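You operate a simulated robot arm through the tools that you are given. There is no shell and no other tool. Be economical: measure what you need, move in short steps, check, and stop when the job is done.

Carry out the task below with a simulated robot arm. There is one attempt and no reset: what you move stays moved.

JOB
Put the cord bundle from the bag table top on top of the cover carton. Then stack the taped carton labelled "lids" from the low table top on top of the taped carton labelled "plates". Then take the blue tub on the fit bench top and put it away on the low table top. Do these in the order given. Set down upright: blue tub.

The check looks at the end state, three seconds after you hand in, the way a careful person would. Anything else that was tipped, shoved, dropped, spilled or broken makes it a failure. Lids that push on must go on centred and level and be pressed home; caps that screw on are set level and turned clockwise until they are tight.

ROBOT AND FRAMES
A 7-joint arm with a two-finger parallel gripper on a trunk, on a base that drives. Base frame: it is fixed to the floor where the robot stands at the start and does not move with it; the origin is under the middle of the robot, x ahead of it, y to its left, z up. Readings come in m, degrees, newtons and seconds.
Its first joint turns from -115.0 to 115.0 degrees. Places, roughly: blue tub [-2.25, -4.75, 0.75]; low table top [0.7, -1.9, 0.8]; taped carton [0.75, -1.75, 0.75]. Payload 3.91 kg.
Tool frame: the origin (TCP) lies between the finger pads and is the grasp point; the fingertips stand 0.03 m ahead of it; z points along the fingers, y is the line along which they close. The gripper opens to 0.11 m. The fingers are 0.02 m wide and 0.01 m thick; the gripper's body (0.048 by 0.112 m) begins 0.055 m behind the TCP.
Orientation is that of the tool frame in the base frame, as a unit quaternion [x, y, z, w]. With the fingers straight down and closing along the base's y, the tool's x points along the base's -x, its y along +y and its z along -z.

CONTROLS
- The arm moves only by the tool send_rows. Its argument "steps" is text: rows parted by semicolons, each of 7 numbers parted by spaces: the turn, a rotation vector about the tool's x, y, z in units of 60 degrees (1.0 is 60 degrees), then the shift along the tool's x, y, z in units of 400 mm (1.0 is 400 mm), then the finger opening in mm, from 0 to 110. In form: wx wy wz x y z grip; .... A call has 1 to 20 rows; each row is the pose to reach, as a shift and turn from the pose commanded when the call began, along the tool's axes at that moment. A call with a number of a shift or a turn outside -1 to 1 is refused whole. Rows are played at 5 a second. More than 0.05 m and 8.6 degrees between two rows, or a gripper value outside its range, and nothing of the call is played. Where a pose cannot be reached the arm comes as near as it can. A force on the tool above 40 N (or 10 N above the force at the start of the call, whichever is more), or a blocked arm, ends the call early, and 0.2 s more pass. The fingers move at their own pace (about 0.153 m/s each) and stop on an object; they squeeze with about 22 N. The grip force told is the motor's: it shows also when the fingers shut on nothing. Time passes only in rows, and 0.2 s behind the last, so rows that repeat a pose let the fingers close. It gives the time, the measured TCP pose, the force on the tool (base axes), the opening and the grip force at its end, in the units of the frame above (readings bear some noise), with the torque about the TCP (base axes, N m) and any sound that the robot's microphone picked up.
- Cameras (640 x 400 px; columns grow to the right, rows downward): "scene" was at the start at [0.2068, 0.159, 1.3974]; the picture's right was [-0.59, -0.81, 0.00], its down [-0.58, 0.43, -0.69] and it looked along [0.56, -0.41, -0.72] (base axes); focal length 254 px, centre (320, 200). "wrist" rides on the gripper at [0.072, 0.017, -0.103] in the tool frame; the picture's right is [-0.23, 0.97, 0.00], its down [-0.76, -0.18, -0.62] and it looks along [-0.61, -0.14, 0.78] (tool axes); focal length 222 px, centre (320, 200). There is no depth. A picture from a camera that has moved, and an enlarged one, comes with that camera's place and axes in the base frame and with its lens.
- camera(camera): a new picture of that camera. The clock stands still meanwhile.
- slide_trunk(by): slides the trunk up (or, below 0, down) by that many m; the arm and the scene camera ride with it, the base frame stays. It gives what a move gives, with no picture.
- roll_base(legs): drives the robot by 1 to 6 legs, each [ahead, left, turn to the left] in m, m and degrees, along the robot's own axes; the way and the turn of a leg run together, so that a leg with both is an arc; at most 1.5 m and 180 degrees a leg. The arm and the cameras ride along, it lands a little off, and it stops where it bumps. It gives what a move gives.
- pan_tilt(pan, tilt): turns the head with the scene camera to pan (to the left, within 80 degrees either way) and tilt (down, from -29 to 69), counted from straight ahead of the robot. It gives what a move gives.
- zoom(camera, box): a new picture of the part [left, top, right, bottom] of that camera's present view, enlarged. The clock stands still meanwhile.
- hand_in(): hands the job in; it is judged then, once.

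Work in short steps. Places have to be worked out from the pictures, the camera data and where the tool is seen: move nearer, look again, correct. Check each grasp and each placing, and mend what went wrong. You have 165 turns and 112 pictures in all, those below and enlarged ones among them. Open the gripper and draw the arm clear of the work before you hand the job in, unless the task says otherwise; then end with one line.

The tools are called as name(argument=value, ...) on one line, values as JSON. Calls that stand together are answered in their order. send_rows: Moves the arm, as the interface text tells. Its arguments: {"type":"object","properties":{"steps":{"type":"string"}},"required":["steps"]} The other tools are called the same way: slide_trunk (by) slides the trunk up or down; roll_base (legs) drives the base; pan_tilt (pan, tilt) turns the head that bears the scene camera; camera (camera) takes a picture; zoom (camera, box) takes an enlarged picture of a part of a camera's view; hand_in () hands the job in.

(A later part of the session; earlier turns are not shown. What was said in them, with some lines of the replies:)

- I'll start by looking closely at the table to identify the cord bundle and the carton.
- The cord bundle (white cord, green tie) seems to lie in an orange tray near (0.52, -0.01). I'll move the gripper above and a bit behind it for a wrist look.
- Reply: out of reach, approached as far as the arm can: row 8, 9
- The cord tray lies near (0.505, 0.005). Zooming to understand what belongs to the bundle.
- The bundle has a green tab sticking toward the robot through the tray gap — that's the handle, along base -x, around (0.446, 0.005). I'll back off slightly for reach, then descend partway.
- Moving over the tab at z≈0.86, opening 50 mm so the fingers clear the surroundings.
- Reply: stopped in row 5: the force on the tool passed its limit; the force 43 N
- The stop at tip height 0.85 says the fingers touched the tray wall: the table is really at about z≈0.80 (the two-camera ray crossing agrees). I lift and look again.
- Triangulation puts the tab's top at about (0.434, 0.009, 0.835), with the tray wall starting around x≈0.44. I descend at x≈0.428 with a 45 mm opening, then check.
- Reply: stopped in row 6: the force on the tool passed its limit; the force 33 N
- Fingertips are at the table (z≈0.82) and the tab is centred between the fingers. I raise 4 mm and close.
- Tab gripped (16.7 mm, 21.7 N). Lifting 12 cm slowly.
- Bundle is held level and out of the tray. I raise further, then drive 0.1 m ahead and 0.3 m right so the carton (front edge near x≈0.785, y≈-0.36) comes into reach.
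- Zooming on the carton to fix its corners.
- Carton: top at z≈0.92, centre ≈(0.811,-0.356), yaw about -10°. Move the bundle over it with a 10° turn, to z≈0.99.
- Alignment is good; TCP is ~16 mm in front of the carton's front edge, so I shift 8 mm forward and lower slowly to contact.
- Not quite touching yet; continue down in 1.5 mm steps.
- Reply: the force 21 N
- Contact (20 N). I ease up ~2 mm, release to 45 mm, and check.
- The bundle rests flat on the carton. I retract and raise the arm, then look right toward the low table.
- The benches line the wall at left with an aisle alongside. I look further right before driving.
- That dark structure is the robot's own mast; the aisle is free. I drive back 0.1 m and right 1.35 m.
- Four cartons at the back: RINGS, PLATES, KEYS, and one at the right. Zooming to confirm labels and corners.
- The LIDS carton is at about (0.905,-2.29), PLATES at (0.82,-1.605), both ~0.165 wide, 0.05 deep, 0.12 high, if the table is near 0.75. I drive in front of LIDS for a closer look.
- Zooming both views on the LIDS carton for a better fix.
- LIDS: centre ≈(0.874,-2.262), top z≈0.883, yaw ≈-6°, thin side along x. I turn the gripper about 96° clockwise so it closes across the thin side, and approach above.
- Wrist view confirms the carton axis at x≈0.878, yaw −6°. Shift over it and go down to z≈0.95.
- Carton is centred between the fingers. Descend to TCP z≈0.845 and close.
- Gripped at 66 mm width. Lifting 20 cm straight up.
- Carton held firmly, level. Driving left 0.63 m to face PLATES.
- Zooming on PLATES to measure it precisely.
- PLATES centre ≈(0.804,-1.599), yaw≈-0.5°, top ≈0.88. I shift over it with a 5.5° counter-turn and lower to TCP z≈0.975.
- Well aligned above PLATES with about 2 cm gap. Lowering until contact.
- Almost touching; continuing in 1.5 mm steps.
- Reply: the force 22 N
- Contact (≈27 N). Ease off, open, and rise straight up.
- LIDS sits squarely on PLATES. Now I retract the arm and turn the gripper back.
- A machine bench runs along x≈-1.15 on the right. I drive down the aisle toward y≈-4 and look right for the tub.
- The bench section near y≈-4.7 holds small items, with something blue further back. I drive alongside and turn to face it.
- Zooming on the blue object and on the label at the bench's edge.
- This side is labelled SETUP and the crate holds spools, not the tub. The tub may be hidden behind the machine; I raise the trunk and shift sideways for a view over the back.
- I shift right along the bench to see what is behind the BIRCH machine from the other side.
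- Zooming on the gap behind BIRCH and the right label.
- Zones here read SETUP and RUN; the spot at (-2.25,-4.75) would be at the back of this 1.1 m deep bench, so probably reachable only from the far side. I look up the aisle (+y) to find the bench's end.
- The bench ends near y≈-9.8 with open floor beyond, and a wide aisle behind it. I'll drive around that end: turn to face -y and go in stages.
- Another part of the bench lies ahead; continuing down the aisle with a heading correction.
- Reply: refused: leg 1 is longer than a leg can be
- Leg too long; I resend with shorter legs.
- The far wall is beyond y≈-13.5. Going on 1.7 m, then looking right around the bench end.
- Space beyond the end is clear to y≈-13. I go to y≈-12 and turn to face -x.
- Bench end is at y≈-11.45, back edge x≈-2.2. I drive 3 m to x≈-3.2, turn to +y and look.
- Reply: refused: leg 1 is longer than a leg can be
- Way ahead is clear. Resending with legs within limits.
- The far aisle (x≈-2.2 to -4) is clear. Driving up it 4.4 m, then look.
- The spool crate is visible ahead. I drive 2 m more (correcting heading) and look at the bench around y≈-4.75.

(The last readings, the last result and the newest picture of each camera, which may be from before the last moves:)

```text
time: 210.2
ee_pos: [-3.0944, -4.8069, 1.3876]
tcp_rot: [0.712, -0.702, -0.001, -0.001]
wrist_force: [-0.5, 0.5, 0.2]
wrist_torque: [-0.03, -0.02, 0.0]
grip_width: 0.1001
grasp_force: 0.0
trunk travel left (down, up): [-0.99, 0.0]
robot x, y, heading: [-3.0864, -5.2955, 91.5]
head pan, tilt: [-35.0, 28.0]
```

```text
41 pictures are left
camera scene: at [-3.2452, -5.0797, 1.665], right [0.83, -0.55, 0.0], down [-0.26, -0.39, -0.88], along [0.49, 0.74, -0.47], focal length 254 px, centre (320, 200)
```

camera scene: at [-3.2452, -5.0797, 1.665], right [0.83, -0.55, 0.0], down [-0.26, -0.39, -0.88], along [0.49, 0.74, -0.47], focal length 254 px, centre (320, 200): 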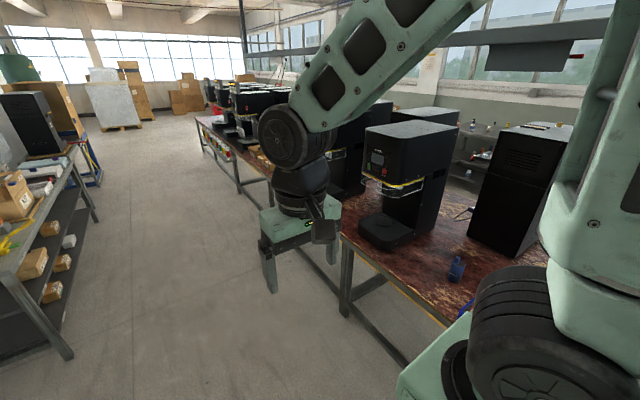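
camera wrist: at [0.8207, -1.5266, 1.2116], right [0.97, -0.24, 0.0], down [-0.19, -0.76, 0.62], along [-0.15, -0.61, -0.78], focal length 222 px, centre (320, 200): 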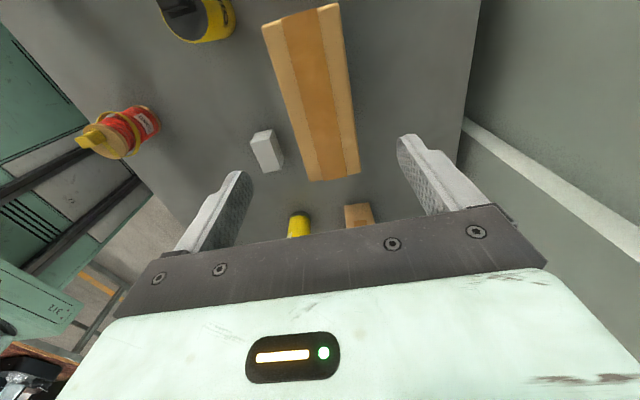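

A small blue item stands at about (-2.2,-4.66) — that is the tub. I turn to face the bench and shift to it.

roll_base(legs=[[0, 0, -91.3], [0, 0.6, 0]])

pan_tilt(pan=0, tilt=45)

camera(camera="scene")

```text
time: 217.4
ee_pos: [-2.5919, -4.7176, 1.3858]
tcp_rot: [0.013, 1.0, 0.0, 0.002]
wrist_force: [-0.2, 0.0, 0.6]
wrist_torque: [0.02, 0.0, 0.0]
grip_width: 0.1
grasp_force: 0.0
trunk travel left (down, up): [-0.99, 0.0]
robot x, y, heading: [-3.0778, -4.7082, -1.3]
head pan, tilt: [-35.0, 28.0]
```

```text
time: 218.4
ee_pos: [-2.5918, -4.7175, 1.3871]
tcp_rot: [0.012, 1.0, 0.0, 0.002]
wrist_force: [-0.1, 0.2, 0.7]
wrist_torque: [-0.01, -0.01, -0.03]
grip_width: 0.1001
grasp_force: 0.0
trunk travel left (down, up): [-0.99, 0.0]
robot x, y, heading: [-3.0797, -4.7061, -0.9]
head pan, tilt: [0.0, 45.0]
```

```text
40 pictures are left
camera scene: at [-2.8525, -4.5028, 1.6392], right [-0.02, -1.0, 0.0], down [-0.71, 0.01, -0.71], along [0.71, -0.01, -0.71], focal length 254 px, centre (320, 200)
```

scene: 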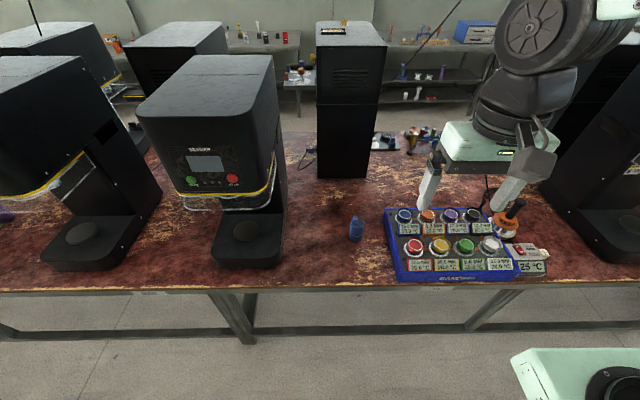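

zoom(camera="scene", box=[310, 190, 410, 290])

camera(camera="wrist")

```text
4.00 times, centred on (360, 240) of scene
camera zoom: at [-2.8525, -4.5028, 1.6392], right [-0.02, -1.0, 0.0], down [-0.71, 0.01, -0.71], along [0.71, -0.01, -0.71], focal length 1016 px, centre (160, 40)
```

zoom: 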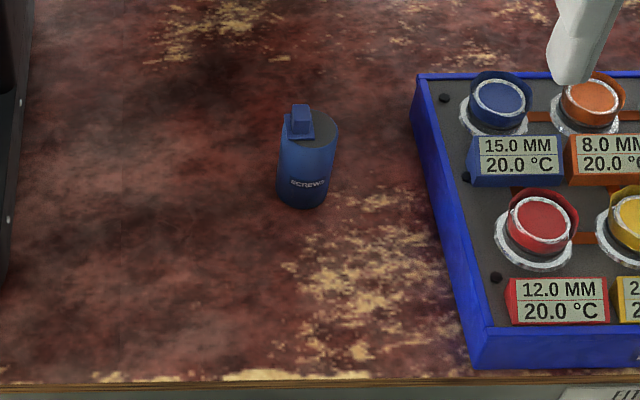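

```text
38 pictures are left
camera wrist: at [-2.6645, -4.6996, 1.49], right [0.25, 0.97, 0.0], down [0.76, -0.2, 0.63], along [0.61, -0.16, -0.78], focal length 222 px, centre (320, 200)
```

wrist: 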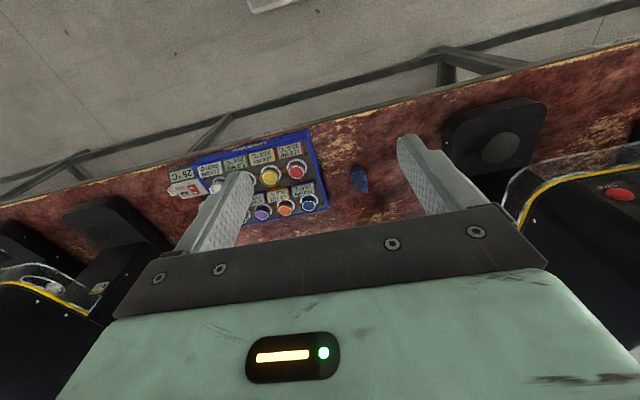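

It's the blue SCREWS tub, at about (-2.16,-4.67), ~5 cm diameter, on the bench edge marked FIT. I lower the trunk again, move closer, and look with the wrist camera.

slide_trunk(by=-0.24)

roll_base(legs=[[0.25, 0.02, 1]])

camera(camera="wrist")

camera(camera="scene")

```text
time: 220.9
ee_pos: [-2.5929, -4.7181, 1.1456]
tcp_rot: [0.012, 1.0, -0.001, 0.002]
wrist_force: [0.3, 0.1, 0.9]
wrist_torque: [0.03, 0.01, 0.0]
grip_width: 0.1002
grasp_force: 0.1
trunk travel left (down, up): [-0.75, 0.24]
robot x, y, heading: [-3.0813, -4.7004, -0.8]
head pan, tilt: [0.0, 45.0]
```

```text
time: 222.8
ee_pos: [-2.3383, -4.6869, 1.1453]
tcp_rot: [0.001, 1.0, -0.001, 0.001]
wrist_force: [0.1, 0.4, 0.0]
wrist_torque: [0.02, -0.01, 0.0]
grip_width: 0.0999
grasp_force: 0.1
trunk travel left (down, up): [-0.75, 0.24]
robot x, y, heading: [-2.8281, -4.6883, 0.4]
head pan, tilt: [0.0, 45.0]
```

```text
37 pictures are left
camera wrist: at [-2.4114, -4.6705, 1.25], right [0.23, 0.97, 0.0], down [0.76, -0.18, 0.63], along [0.61, -0.14, -0.78], focal length 222 px, centre (320, 200)
```

wrist: 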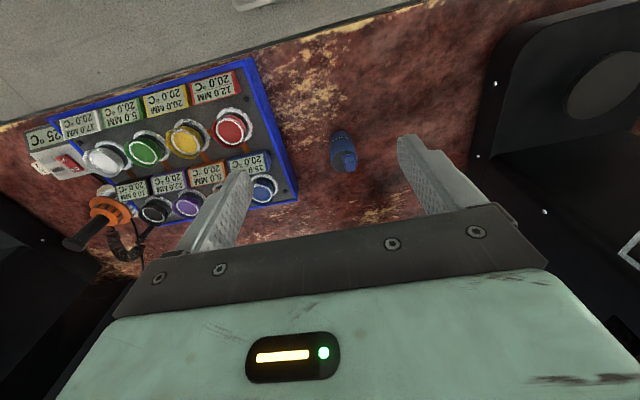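

```text
36 pictures are left
camera scene: at [-2.6039, -4.478, 1.3992], right [0.01, -1.0, 0.0], down [-0.71, -0.01, -0.71], along [0.71, 0.01, -0.71], focal length 254 px, centre (320, 200)
```

scene: 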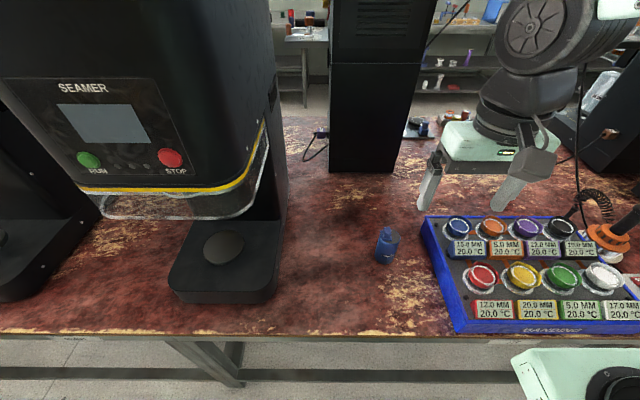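

Tub triangulated at (-2.172,-4.669), mid-height z≈0.775. Moving above it to z≈0.90.

send_rows(steps="0 0 0 -0.1 0.01 0.02 90; 0 0 0 -0.2 0.02 0.05 90; 0 0 0 -0.3 0.03 0.1 90; 0 0 0 -0.38 0.04 0.18 90; 0 0 0 -0.415 0.045 0.28 90; 0 0 0 -0.415 0.045 0.4 90; 0 0 0 -0.415 0.045 0.5 90; 0 0 0 -0.415 0.045 0.6 90; 0 0 0 -0.415 0.045 0.6125 90")

camera(camera="wrist")

zoom(camera="scene", box=[320, 170, 460, 290])

```text
time: 224.8
ee_pos: [-2.1702, -4.6688, 0.9027]
tcp_rot: [0.001, 1.0, 0.0, 0.002]
wrist_force: [-0.7, -0.2, 0.4]
wrist_torque: [0.01, -0.05, 0.01]
grip_width: 0.0899
grasp_force: 0.0
trunk travel left (down, up): [-0.75, 0.24]
robot x, y, heading: [-2.8254, -4.6872, 0.6]
head pan, tilt: [0.0, 45.0]
```

```text
35 pictures are left
camera wrist: at [-2.2444, -4.653, 1.0068], right [0.23, 0.97, 0.0], down [0.76, -0.18, 0.63], along [0.61, -0.14, -0.78], focal length 222 px, centre (320, 200)
```

wrist: 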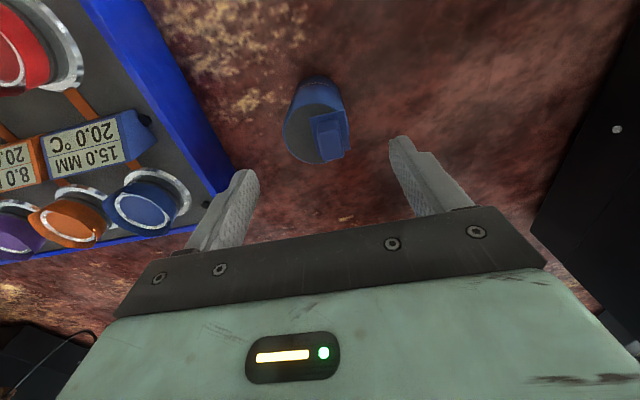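

```text
3.33 times, centred on (390, 230) of scene
camera zoom: at [-2.6039, -4.478, 1.3992], right [0.01, -1.0, 0.0], down [-0.71, -0.01, -0.71], along [0.71, 0.01, -0.71], focal length 847 px, centre (87, 100)
```

zoom: 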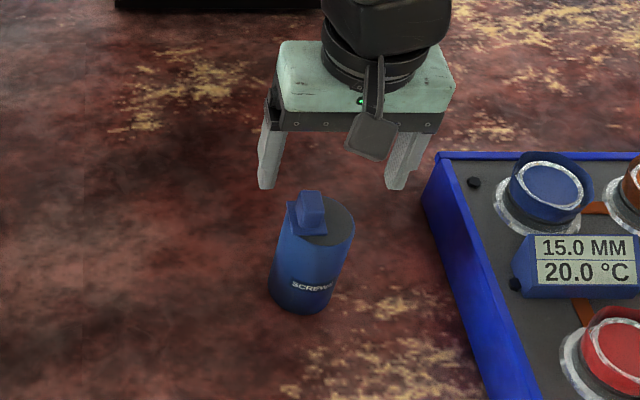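

Tub lid is centred under the TCP, with clearance on both sides. Descending to z≈0.79 and closing.

send_rows(steps="0 0 0 -0.005 0 0.07 90; 0 0 0 -0.005 0 0.14 90; 0 0 0 -0.005 0 0.2 90; 0 0 0 -0.005 0 0.25 90; 0 0 0 -0.005 0 0.28 90; 0 0 0 -0.005 0 0.28 60; 0 0 0 -0.005 0 0.28 45; 0 0 0 -0.005 0 0.28 40; 0 0 0 -0.005 0 0.28 40")

zoom(camera="scene", box=[320, 170, 460, 290])

camera(camera="wrist")

```text
time: 226.1
ee_pos: [-2.1673, -4.6684, 0.7956]
tcp_rot: [0.002, 1.0, 0.0, 0.005]
wrist_force: [-6.5, -4.9, 32.9]
wrist_torque: [0.0, -0.11, -0.02]
grip_width: 0.0631
grasp_force: 3.5
trunk travel left (down, up): [-0.75, 0.24]
robot x, y, heading: [-2.8234, -4.6827, 0.5]
head pan, tilt: [0.0, 45.0]
stopped in row 6: the force on the tool passed its limit (the readings are from after the stop); the commanded pose is now the measured one
```

```text
3.33 times, centred on (390, 230) of scene
camera zoom: at [-2.6054, -4.4783, 1.3999], right [0.01, -1.0, 0.0], down [-0.71, -0.01, -0.71], along [0.71, 0.01, -0.71], focal length 847 px, centre (87, 100)
```

zoom: 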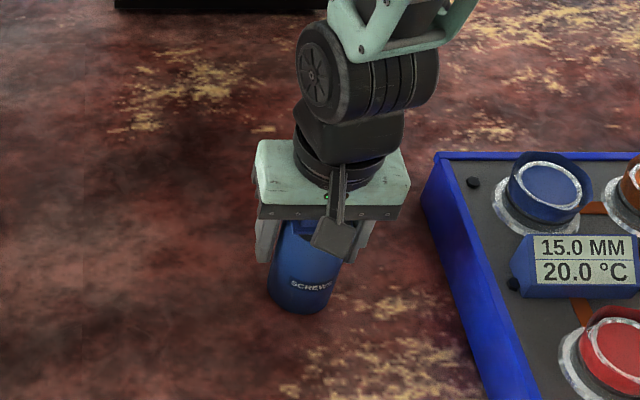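

```text
32 pictures are left
camera wrist: at [-2.2411, -4.6536, 0.8988], right [0.23, 0.97, 0.0], down [0.76, -0.18, 0.63], along [0.61, -0.14, -0.78], focal length 222 px, centre (320, 200)
```

wrist: 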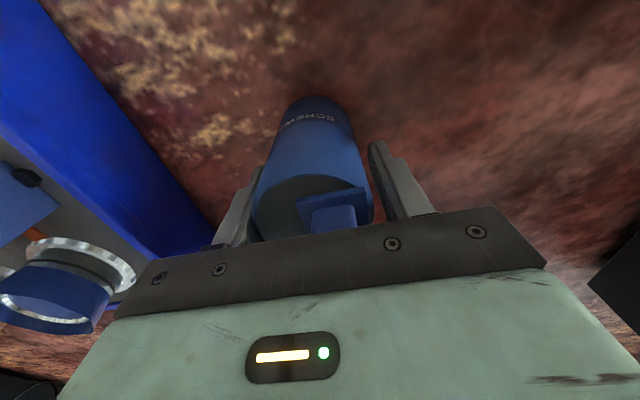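

The palm touched the latch on the lid. I raise 12 mm and then close.

send_rows(steps="0 0 0 0 0 -0.015 65; 0 0 0 0 0 -0.03 65; 0 0 0 0 0 -0.03 50; 0 0 0 0 0 -0.03 40; 0 0 0 0 0 -0.03 40; 0 0 0 0 0 -0.03 40")

zoom(camera="scene", box=[320, 170, 460, 290])

```text
time: 227.5
ee_pos: [-2.1676, -4.6694, 0.806]
tcp_rot: [0.001, 1.0, 0.001, 0.004]
wrist_force: [0.9, -0.6, -1.2]
wrist_torque: [0.03, -0.02, -0.01]
grip_width: 0.0577
grasp_force: 21.6
trunk travel left (down, up): [-0.75, 0.24]
robot x, y, heading: [-2.823, -4.6857, 0.4]
head pan, tilt: [0.0, 45.0]
```

```text
3.33 times, centred on (390, 230) of scene
camera zoom: at [-2.6038, -4.478, 1.3992], right [0.01, -1.0, 0.0], down [-0.71, -0.01, -0.71], along [0.71, 0.01, -0.71], focal length 847 px, centre (87, 100)
```

zoom: 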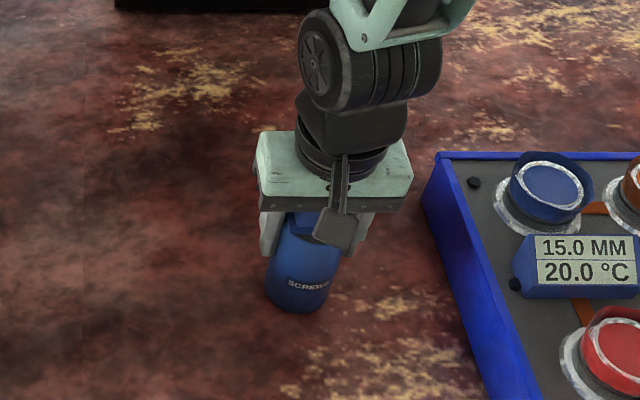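

Grip is firm at 57.7 mm. Lifting straight up, then retracting.

send_rows(steps="0 0 0 0 0 -0.02 40; 0 0 0 0 0 -0.06 40; 0 0 0 0 0 -0.12 40; 0 0 0 0 0 -0.2 40; 0 0 0 0 0 -0.28 40; 0 0 0 0 0 -0.37 40; 0 0 0 0 0 -0.46 40; 0 0 0 0 0 -0.55 40; 0 0 0 0 0 -0.64 40; 0 0 0 0 0 -0.73 40; 0 0 0 0.08 0 -0.78 40; 0 0 0 0.16 0 -0.8 40; 0 0 0 0.25 0 -0.82 40; 0 0 0 0.34 0 -0.83 40; 0 0 0 0.42 0 -0.84 40; 0 0 0 0.42 0 -0.84 40")

camera(camera="scene")

```text
time: 230.9
ee_pos: [-2.3375, -4.6698, 1.1405]
tcp_rot: [0.001, 1.0, 0.0, 0.003]
wrist_force: [0.8, -0.6, -2.1]
wrist_torque: [0.0, 0.0, 0.04]
grip_width: 0.0573
grasp_force: 22.5
trunk travel left (down, up): [-0.75, 0.24]
robot x, y, heading: [-2.8252, -4.689, 0.2]
head pan, tilt: [0.0, 45.0]
```

```text
30 pictures are left
camera scene: at [-2.6037, -4.478, 1.3992], right [0.01, -1.0, 0.0], down [-0.71, -0.01, -0.71], along [0.71, 0.01, -0.71], focal length 254 px, centre (320, 200)
```

scene: 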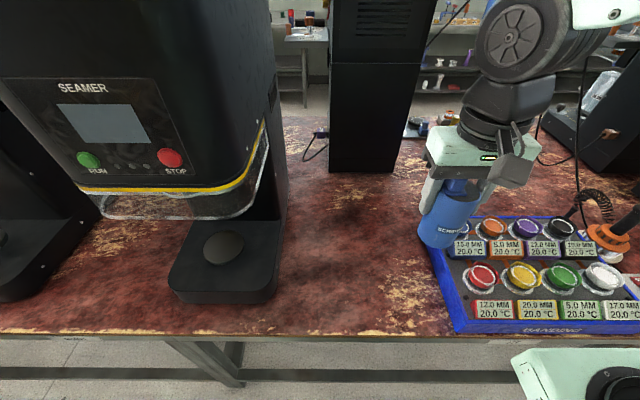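

Tub held upright. Driving back the known way: back off, turn to face -y, and go 3 m.

roll_base(legs=[[-0.4, 0, 0], [0, 0, -90.3], [1.5, 0, 0], [1.5, 0, 0]])

```text
time: 251.3
ee_pos: [-3.1635, -8.2049, 1.1392]
tcp_rot: [0.71, 0.704, -0.002, 0.003]
wrist_force: [-0.3, 0.1, -0.7]
wrist_torque: [0.04, -0.02, 0.01]
grip_width: 0.0577
grasp_force: 21.7
trunk travel left (down, up): [-0.75, 0.24]
robot x, y, heading: [-3.1757, -7.717, -90.0]
head pan, tilt: [0.0, 45.0]
```

On track at (-3.18,-7.72). Continuing 4.25 m to y≈-12.

roll_base(legs=[[1.45, 0.03, 0], [1.4, 0, 0], [1.4, 0, 0]])

```text
time: 271.7
ee_pos: [-3.1793, -12.4509, 1.1399]
tcp_rot: [0.717, 0.697, -0.003, 0.003]
wrist_force: [0.3, 0.4, -1.1]
wrist_torque: [-0.04, 0.02, -0.01]
grip_width: 0.0576
grasp_force: 21.3
trunk travel left (down, up): [-0.75, 0.24]
robot x, y, heading: [-3.1836, -11.9623, -90.9]
head pan, tilt: [0.0, 45.0]
```

Now turn to +x and cross to the main aisle, then face +y.

roll_base(legs=[[0, 0, 90.9], [1.45, 0, 0], [1.45, 0, 0], [0, 0, 90]])

```text
time: 293.3
ee_pos: [-0.2843, -11.5703, 1.1406]
tcp_rot: [-0.692, 0.722, 0.002, 0.003]
wrist_force: [1.0, 0.3, -1.4]
wrist_torque: [-0.03, -0.03, -0.01]
grip_width: 0.0578
grasp_force: 22.1
trunk travel left (down, up): [-0.75, 0.24]
robot x, y, heading: [-0.2879, -12.0566, 88.0]
head pan, tilt: [0.0, 45.0]
```

At (-0.29,-12.06). Drive up the main aisle with heading correction.

roll_base(legs=[[0, 0, 2.5], [1.45, 0, 0], [1.45, 0, 0]])

```text
time: 307.6
ee_pos: [-0.3034, -8.6901, 1.1405]
tcp_rot: [-0.7, 0.714, 0.003, 0.002]
wrist_force: [0.2, -0.2, -1.2]
wrist_torque: [0.0, 0.01, 0.02]
grip_width: 0.0575
grasp_force: 22.1
trunk travel left (down, up): [-0.75, 0.24]
robot x, y, heading: [-0.2939, -9.1758, 89.5]
head pan, tilt: [0.0, 45.0]
```

roll_base(legs=[[1.45, 0, 0.5], [1.45, 0, 0], [1.45, 0, 0]])

```text
time: 328.6
ee_pos: [-0.2807, -4.2961, 1.14]
tcp_rot: [-0.701, 0.713, 0.002, 0.003]
wrist_force: [0.1, -0.2, -2.1]
wrist_torque: [0.03, 0.0, 0.02]
grip_width: 0.0573
grasp_force: 22.1
trunk travel left (down, up): [-0.75, 0.24]
robot x, y, heading: [-0.2679, -4.7852, 89.5]
head pan, tilt: [0.0, 45.0]
```

Continuing to y≈-1.83, then turning to face the low table.

roll_base(legs=[[1.48, 0, 0.5], [1.47, 0, 0], [0, 0, -90], [0.15, 0, 0]])

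camera(camera="scene")

```text
time: 347.9
ee_pos: [0.3979, -1.8057, 1.1395]
tcp_rot: [0.024, 1.0, 0.0, 0.003]
wrist_force: [-0.1, 0.9, -1.5]
wrist_torque: [-0.01, 0.01, 0.01]
grip_width: 0.057
grasp_force: 21.9
trunk travel left (down, up): [-0.75, 0.24]
robot x, y, heading: [-0.0887, -1.8015, -2.1]
head pan, tilt: [0.0, 45.0]
```

```text
29 pictures are left
camera scene: at [0.1424, -1.6022, 1.3992], right [-0.04, -1.0, 0.0], down [-0.71, 0.03, -0.71], along [0.71, -0.03, -0.71], focal length 254 px, centre (320, 200)
```

scene: 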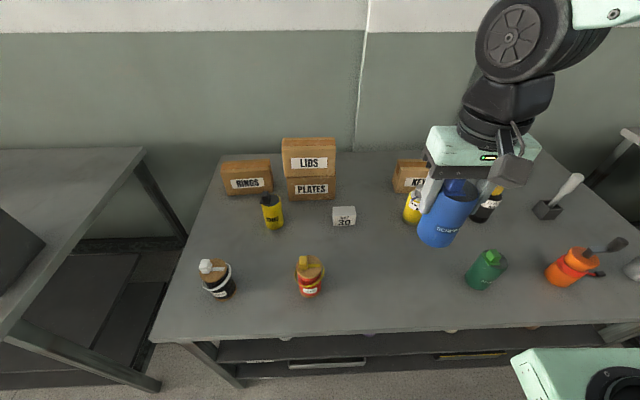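

The spot (0.53,-1.80) is free, ≥15 cm from everything. Moving the tub over it and lowering to TCP z≈0.90.

send_rows(steps="0 0 0 -0.1 0.01 0 40; 0 0 0 -0.2 0.02 0 40; 0 0 0 -0.3 0.028 0 40; 0 0 0 -0.329 0.031 0.06 40; 0 0 0 -0.329 0.031 0.15 40; 0 0 0 -0.329 0.031 0.24 40; 0 0 0 -0.329 0.031 0.33 40; 0 0 0 -0.329 0.031 0.42 40; 0 0 0 -0.329 0.031 0.5 40; 0 0 0 -0.329 0.031 0.57 40; 0 0 0 -0.329 0.031 0.6 40; 0 0 0 -0.329 0.031 0.6 40")

camera(camera="scene")

camera(camera="wrist")

```text
time: 350.5
ee_pos: [0.53, -1.8024, 0.9011]
tcp_rot: [0.024, 1.0, 0.0, 0.004]
wrist_force: [0.2, 0.1, -1.5]
wrist_torque: [-0.03, -0.01, -0.01]
grip_width: 0.0572
grasp_force: 21.9
trunk travel left (down, up): [-0.75, 0.24]
robot x, y, heading: [-0.086, -1.801, -2.5]
head pan, tilt: [0.0, 45.0]
```

```text
28 pictures are left
camera scene: at [0.1425, -1.6022, 1.3992], right [-0.04, -1.0, 0.0], down [-0.71, 0.03, -0.71], along [0.71, -0.03, -0.71], focal length 254 px, centre (320, 200)
```

scene: 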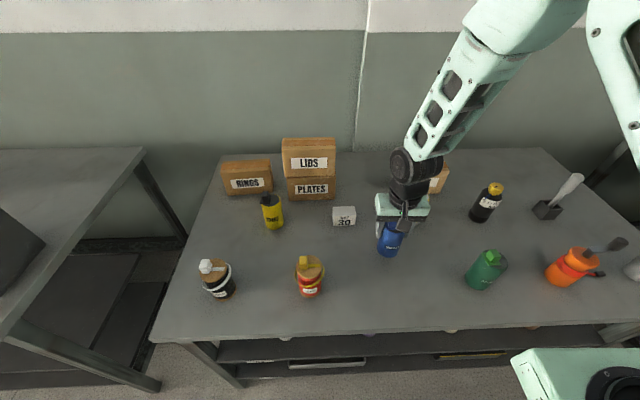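

```text
27 pictures are left
camera wrist: at [0.4582, -1.7823, 1.004], right [0.27, 0.96, 0.0], down [0.75, -0.21, 0.63], along [0.61, -0.17, -0.78], focal length 222 px, centre (320, 200)
```

wrist: 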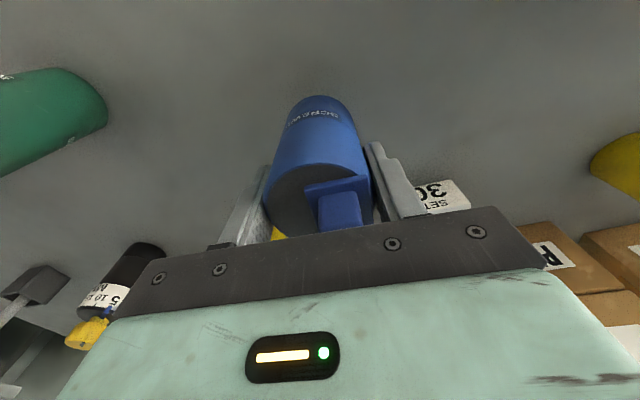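

Clear all round. Descending in small steps until contact.

send_rows(steps="0 0 0 0 0 0.03 40; 0 0 0 0 0 0.055 40; 0 0 0 0 0 0.075 40; 0 0 0 0 0 0.085 40; 0 0 0 0 0 0.092 40; 0 0 0 0 0 0.098 40; 0 0 0 0 0 0.104 40; 0 0 0 0 0 0.11 40; 0 0 0 0 0 0.116 40; 0 0 0 0 0 0.116 40")

```text
time: 352.7
ee_pos: [0.5318, -1.8004, 0.8547]
tcp_rot: [0.025, 1.0, 0.0, 0.005]
wrist_force: [-1.5, 2.6, 17.4]
wrist_torque: [0.48, 0.11, 0.05]
grip_width: 0.0574
grasp_force: 22.3
trunk travel left (down, up): [-0.75, 0.24]
robot x, y, heading: [-0.0893, -1.8014, -2.1]
head pan, tilt: [0.0, 45.0]
```

Contact at TCP z≈0.855 (17 N). Ease off 1 mm, release, and rise.

send_rows(steps="0 0 0 0 0 -0.002 40; 0 0 0 0 0 -0.002 60; 0 0 0 0 0 -0.002 75; 0 0 0 0 0 -0.002 85; 0 0 0 0 0 -0.002 85; 0 0 0 0 0 -0.04 85; 0 0 0 0 0 -0.1 85; 0 0 0 0 0 -0.2 85; 0 0 0 0 0 -0.3 85; 0 0 0 0 0 -0.42 85; 0 0 0 0 0 -0.54 85; 0 0 0 0.1 0 -0.6 85; 0 0 0 0.2 0 -0.65 85; 0 0 0 0.3 0 -0.68 85")

camera(camera="scene")

camera(camera="wrist")

```text
time: 355.7
ee_pos: [0.4103, -1.7931, 1.1254]
tcp_rot: [0.025, 1.0, 0.0, 0.004]
wrist_force: [0.7, 0.8, -0.2]
wrist_torque: [-0.03, 0.02, -0.01]
grip_width: 0.0849
grasp_force: 0.0
trunk travel left (down, up): [-0.75, 0.24]
robot x, y, heading: [-0.0896, -1.8014, -2.2]
head pan, tilt: [0.0, 45.0]
```

```text
26 pictures are left
camera scene: at [0.1431, -1.6021, 1.399], right [-0.04, -1.0, 0.0], down [-0.71, 0.03, -0.71], along [0.71, -0.03, -0.71], focal length 254 px, centre (320, 200)
```

scene: 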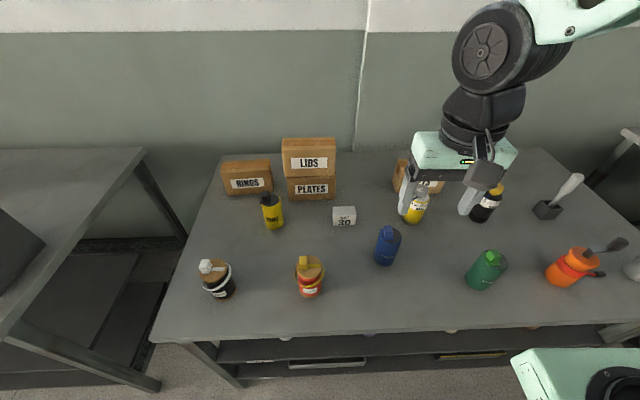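

```text
25 pictures are left
camera wrist: at [0.3378, -1.7739, 1.2292], right [0.27, 0.96, 0.0], down [0.75, -0.21, 0.63], along [0.6, -0.17, -0.78], focal length 222 px, centre (320, 200)
```

wrist: 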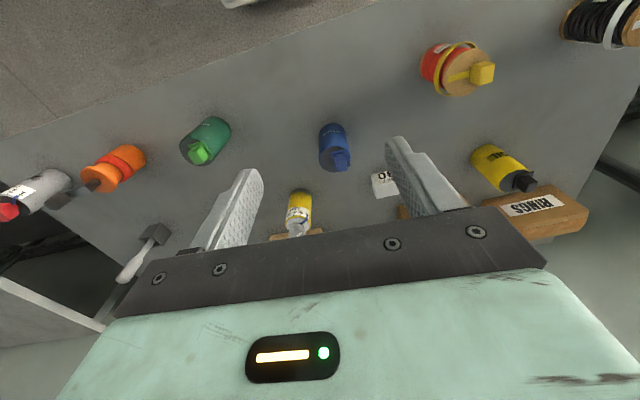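

The tub stands upright and the stack is intact. One close check, with the robot backed off.

roll_base(legs=[[-0.2, 0, 0]])

zoom(camera="scene", box=[220, 100, 460, 260])

```text
time: 357.3
ee_pos: [0.2097, -1.7852, 1.1263]
tcp_rot: [0.024, 1.0, 0.0, 0.003]
wrist_force: [0.1, -0.9, -0.7]
wrist_torque: [0.01, -0.01, 0.0]
grip_width: 0.0848
grasp_force: 0.0
trunk travel left (down, up): [-0.75, 0.24]
robot x, y, heading: [-0.2881, -1.7886, -2.2]
head pan, tilt: [0.0, 45.0]
```

```text
2.50 times, centred on (340, 180) of scene
camera zoom: at [-0.0594, -1.594, 1.3992], right [-0.04, -1.0, 0.0], down [-0.71, 0.03, -0.71], along [0.71, -0.03, -0.71], focal length 635 px, centre (270, 250)
```

zoom: 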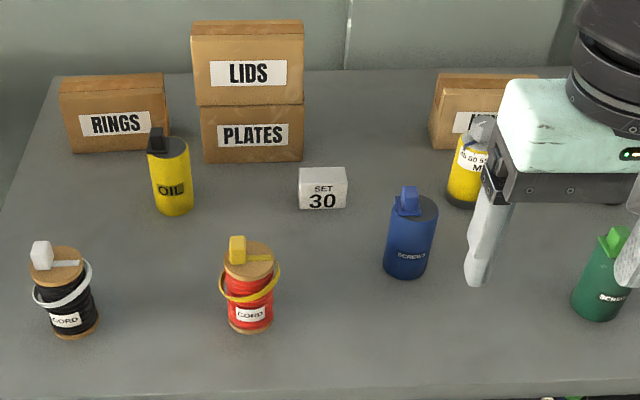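

Everything is in place, the gripper is open and the arm is clear, so I hand in.

hand_in()

```text
The job is handed in.
```

The job is handed in: the cord bundle is on the cover carton, the "lids" carton is stacked on "plates", and the blue tub stands upright on the low table, done in that order. While I was lining up grasps, the gripper briefly touched the cord tray and pressed on the tub's lid latch. Neither seemed to move or suffer damage in the later pictures.
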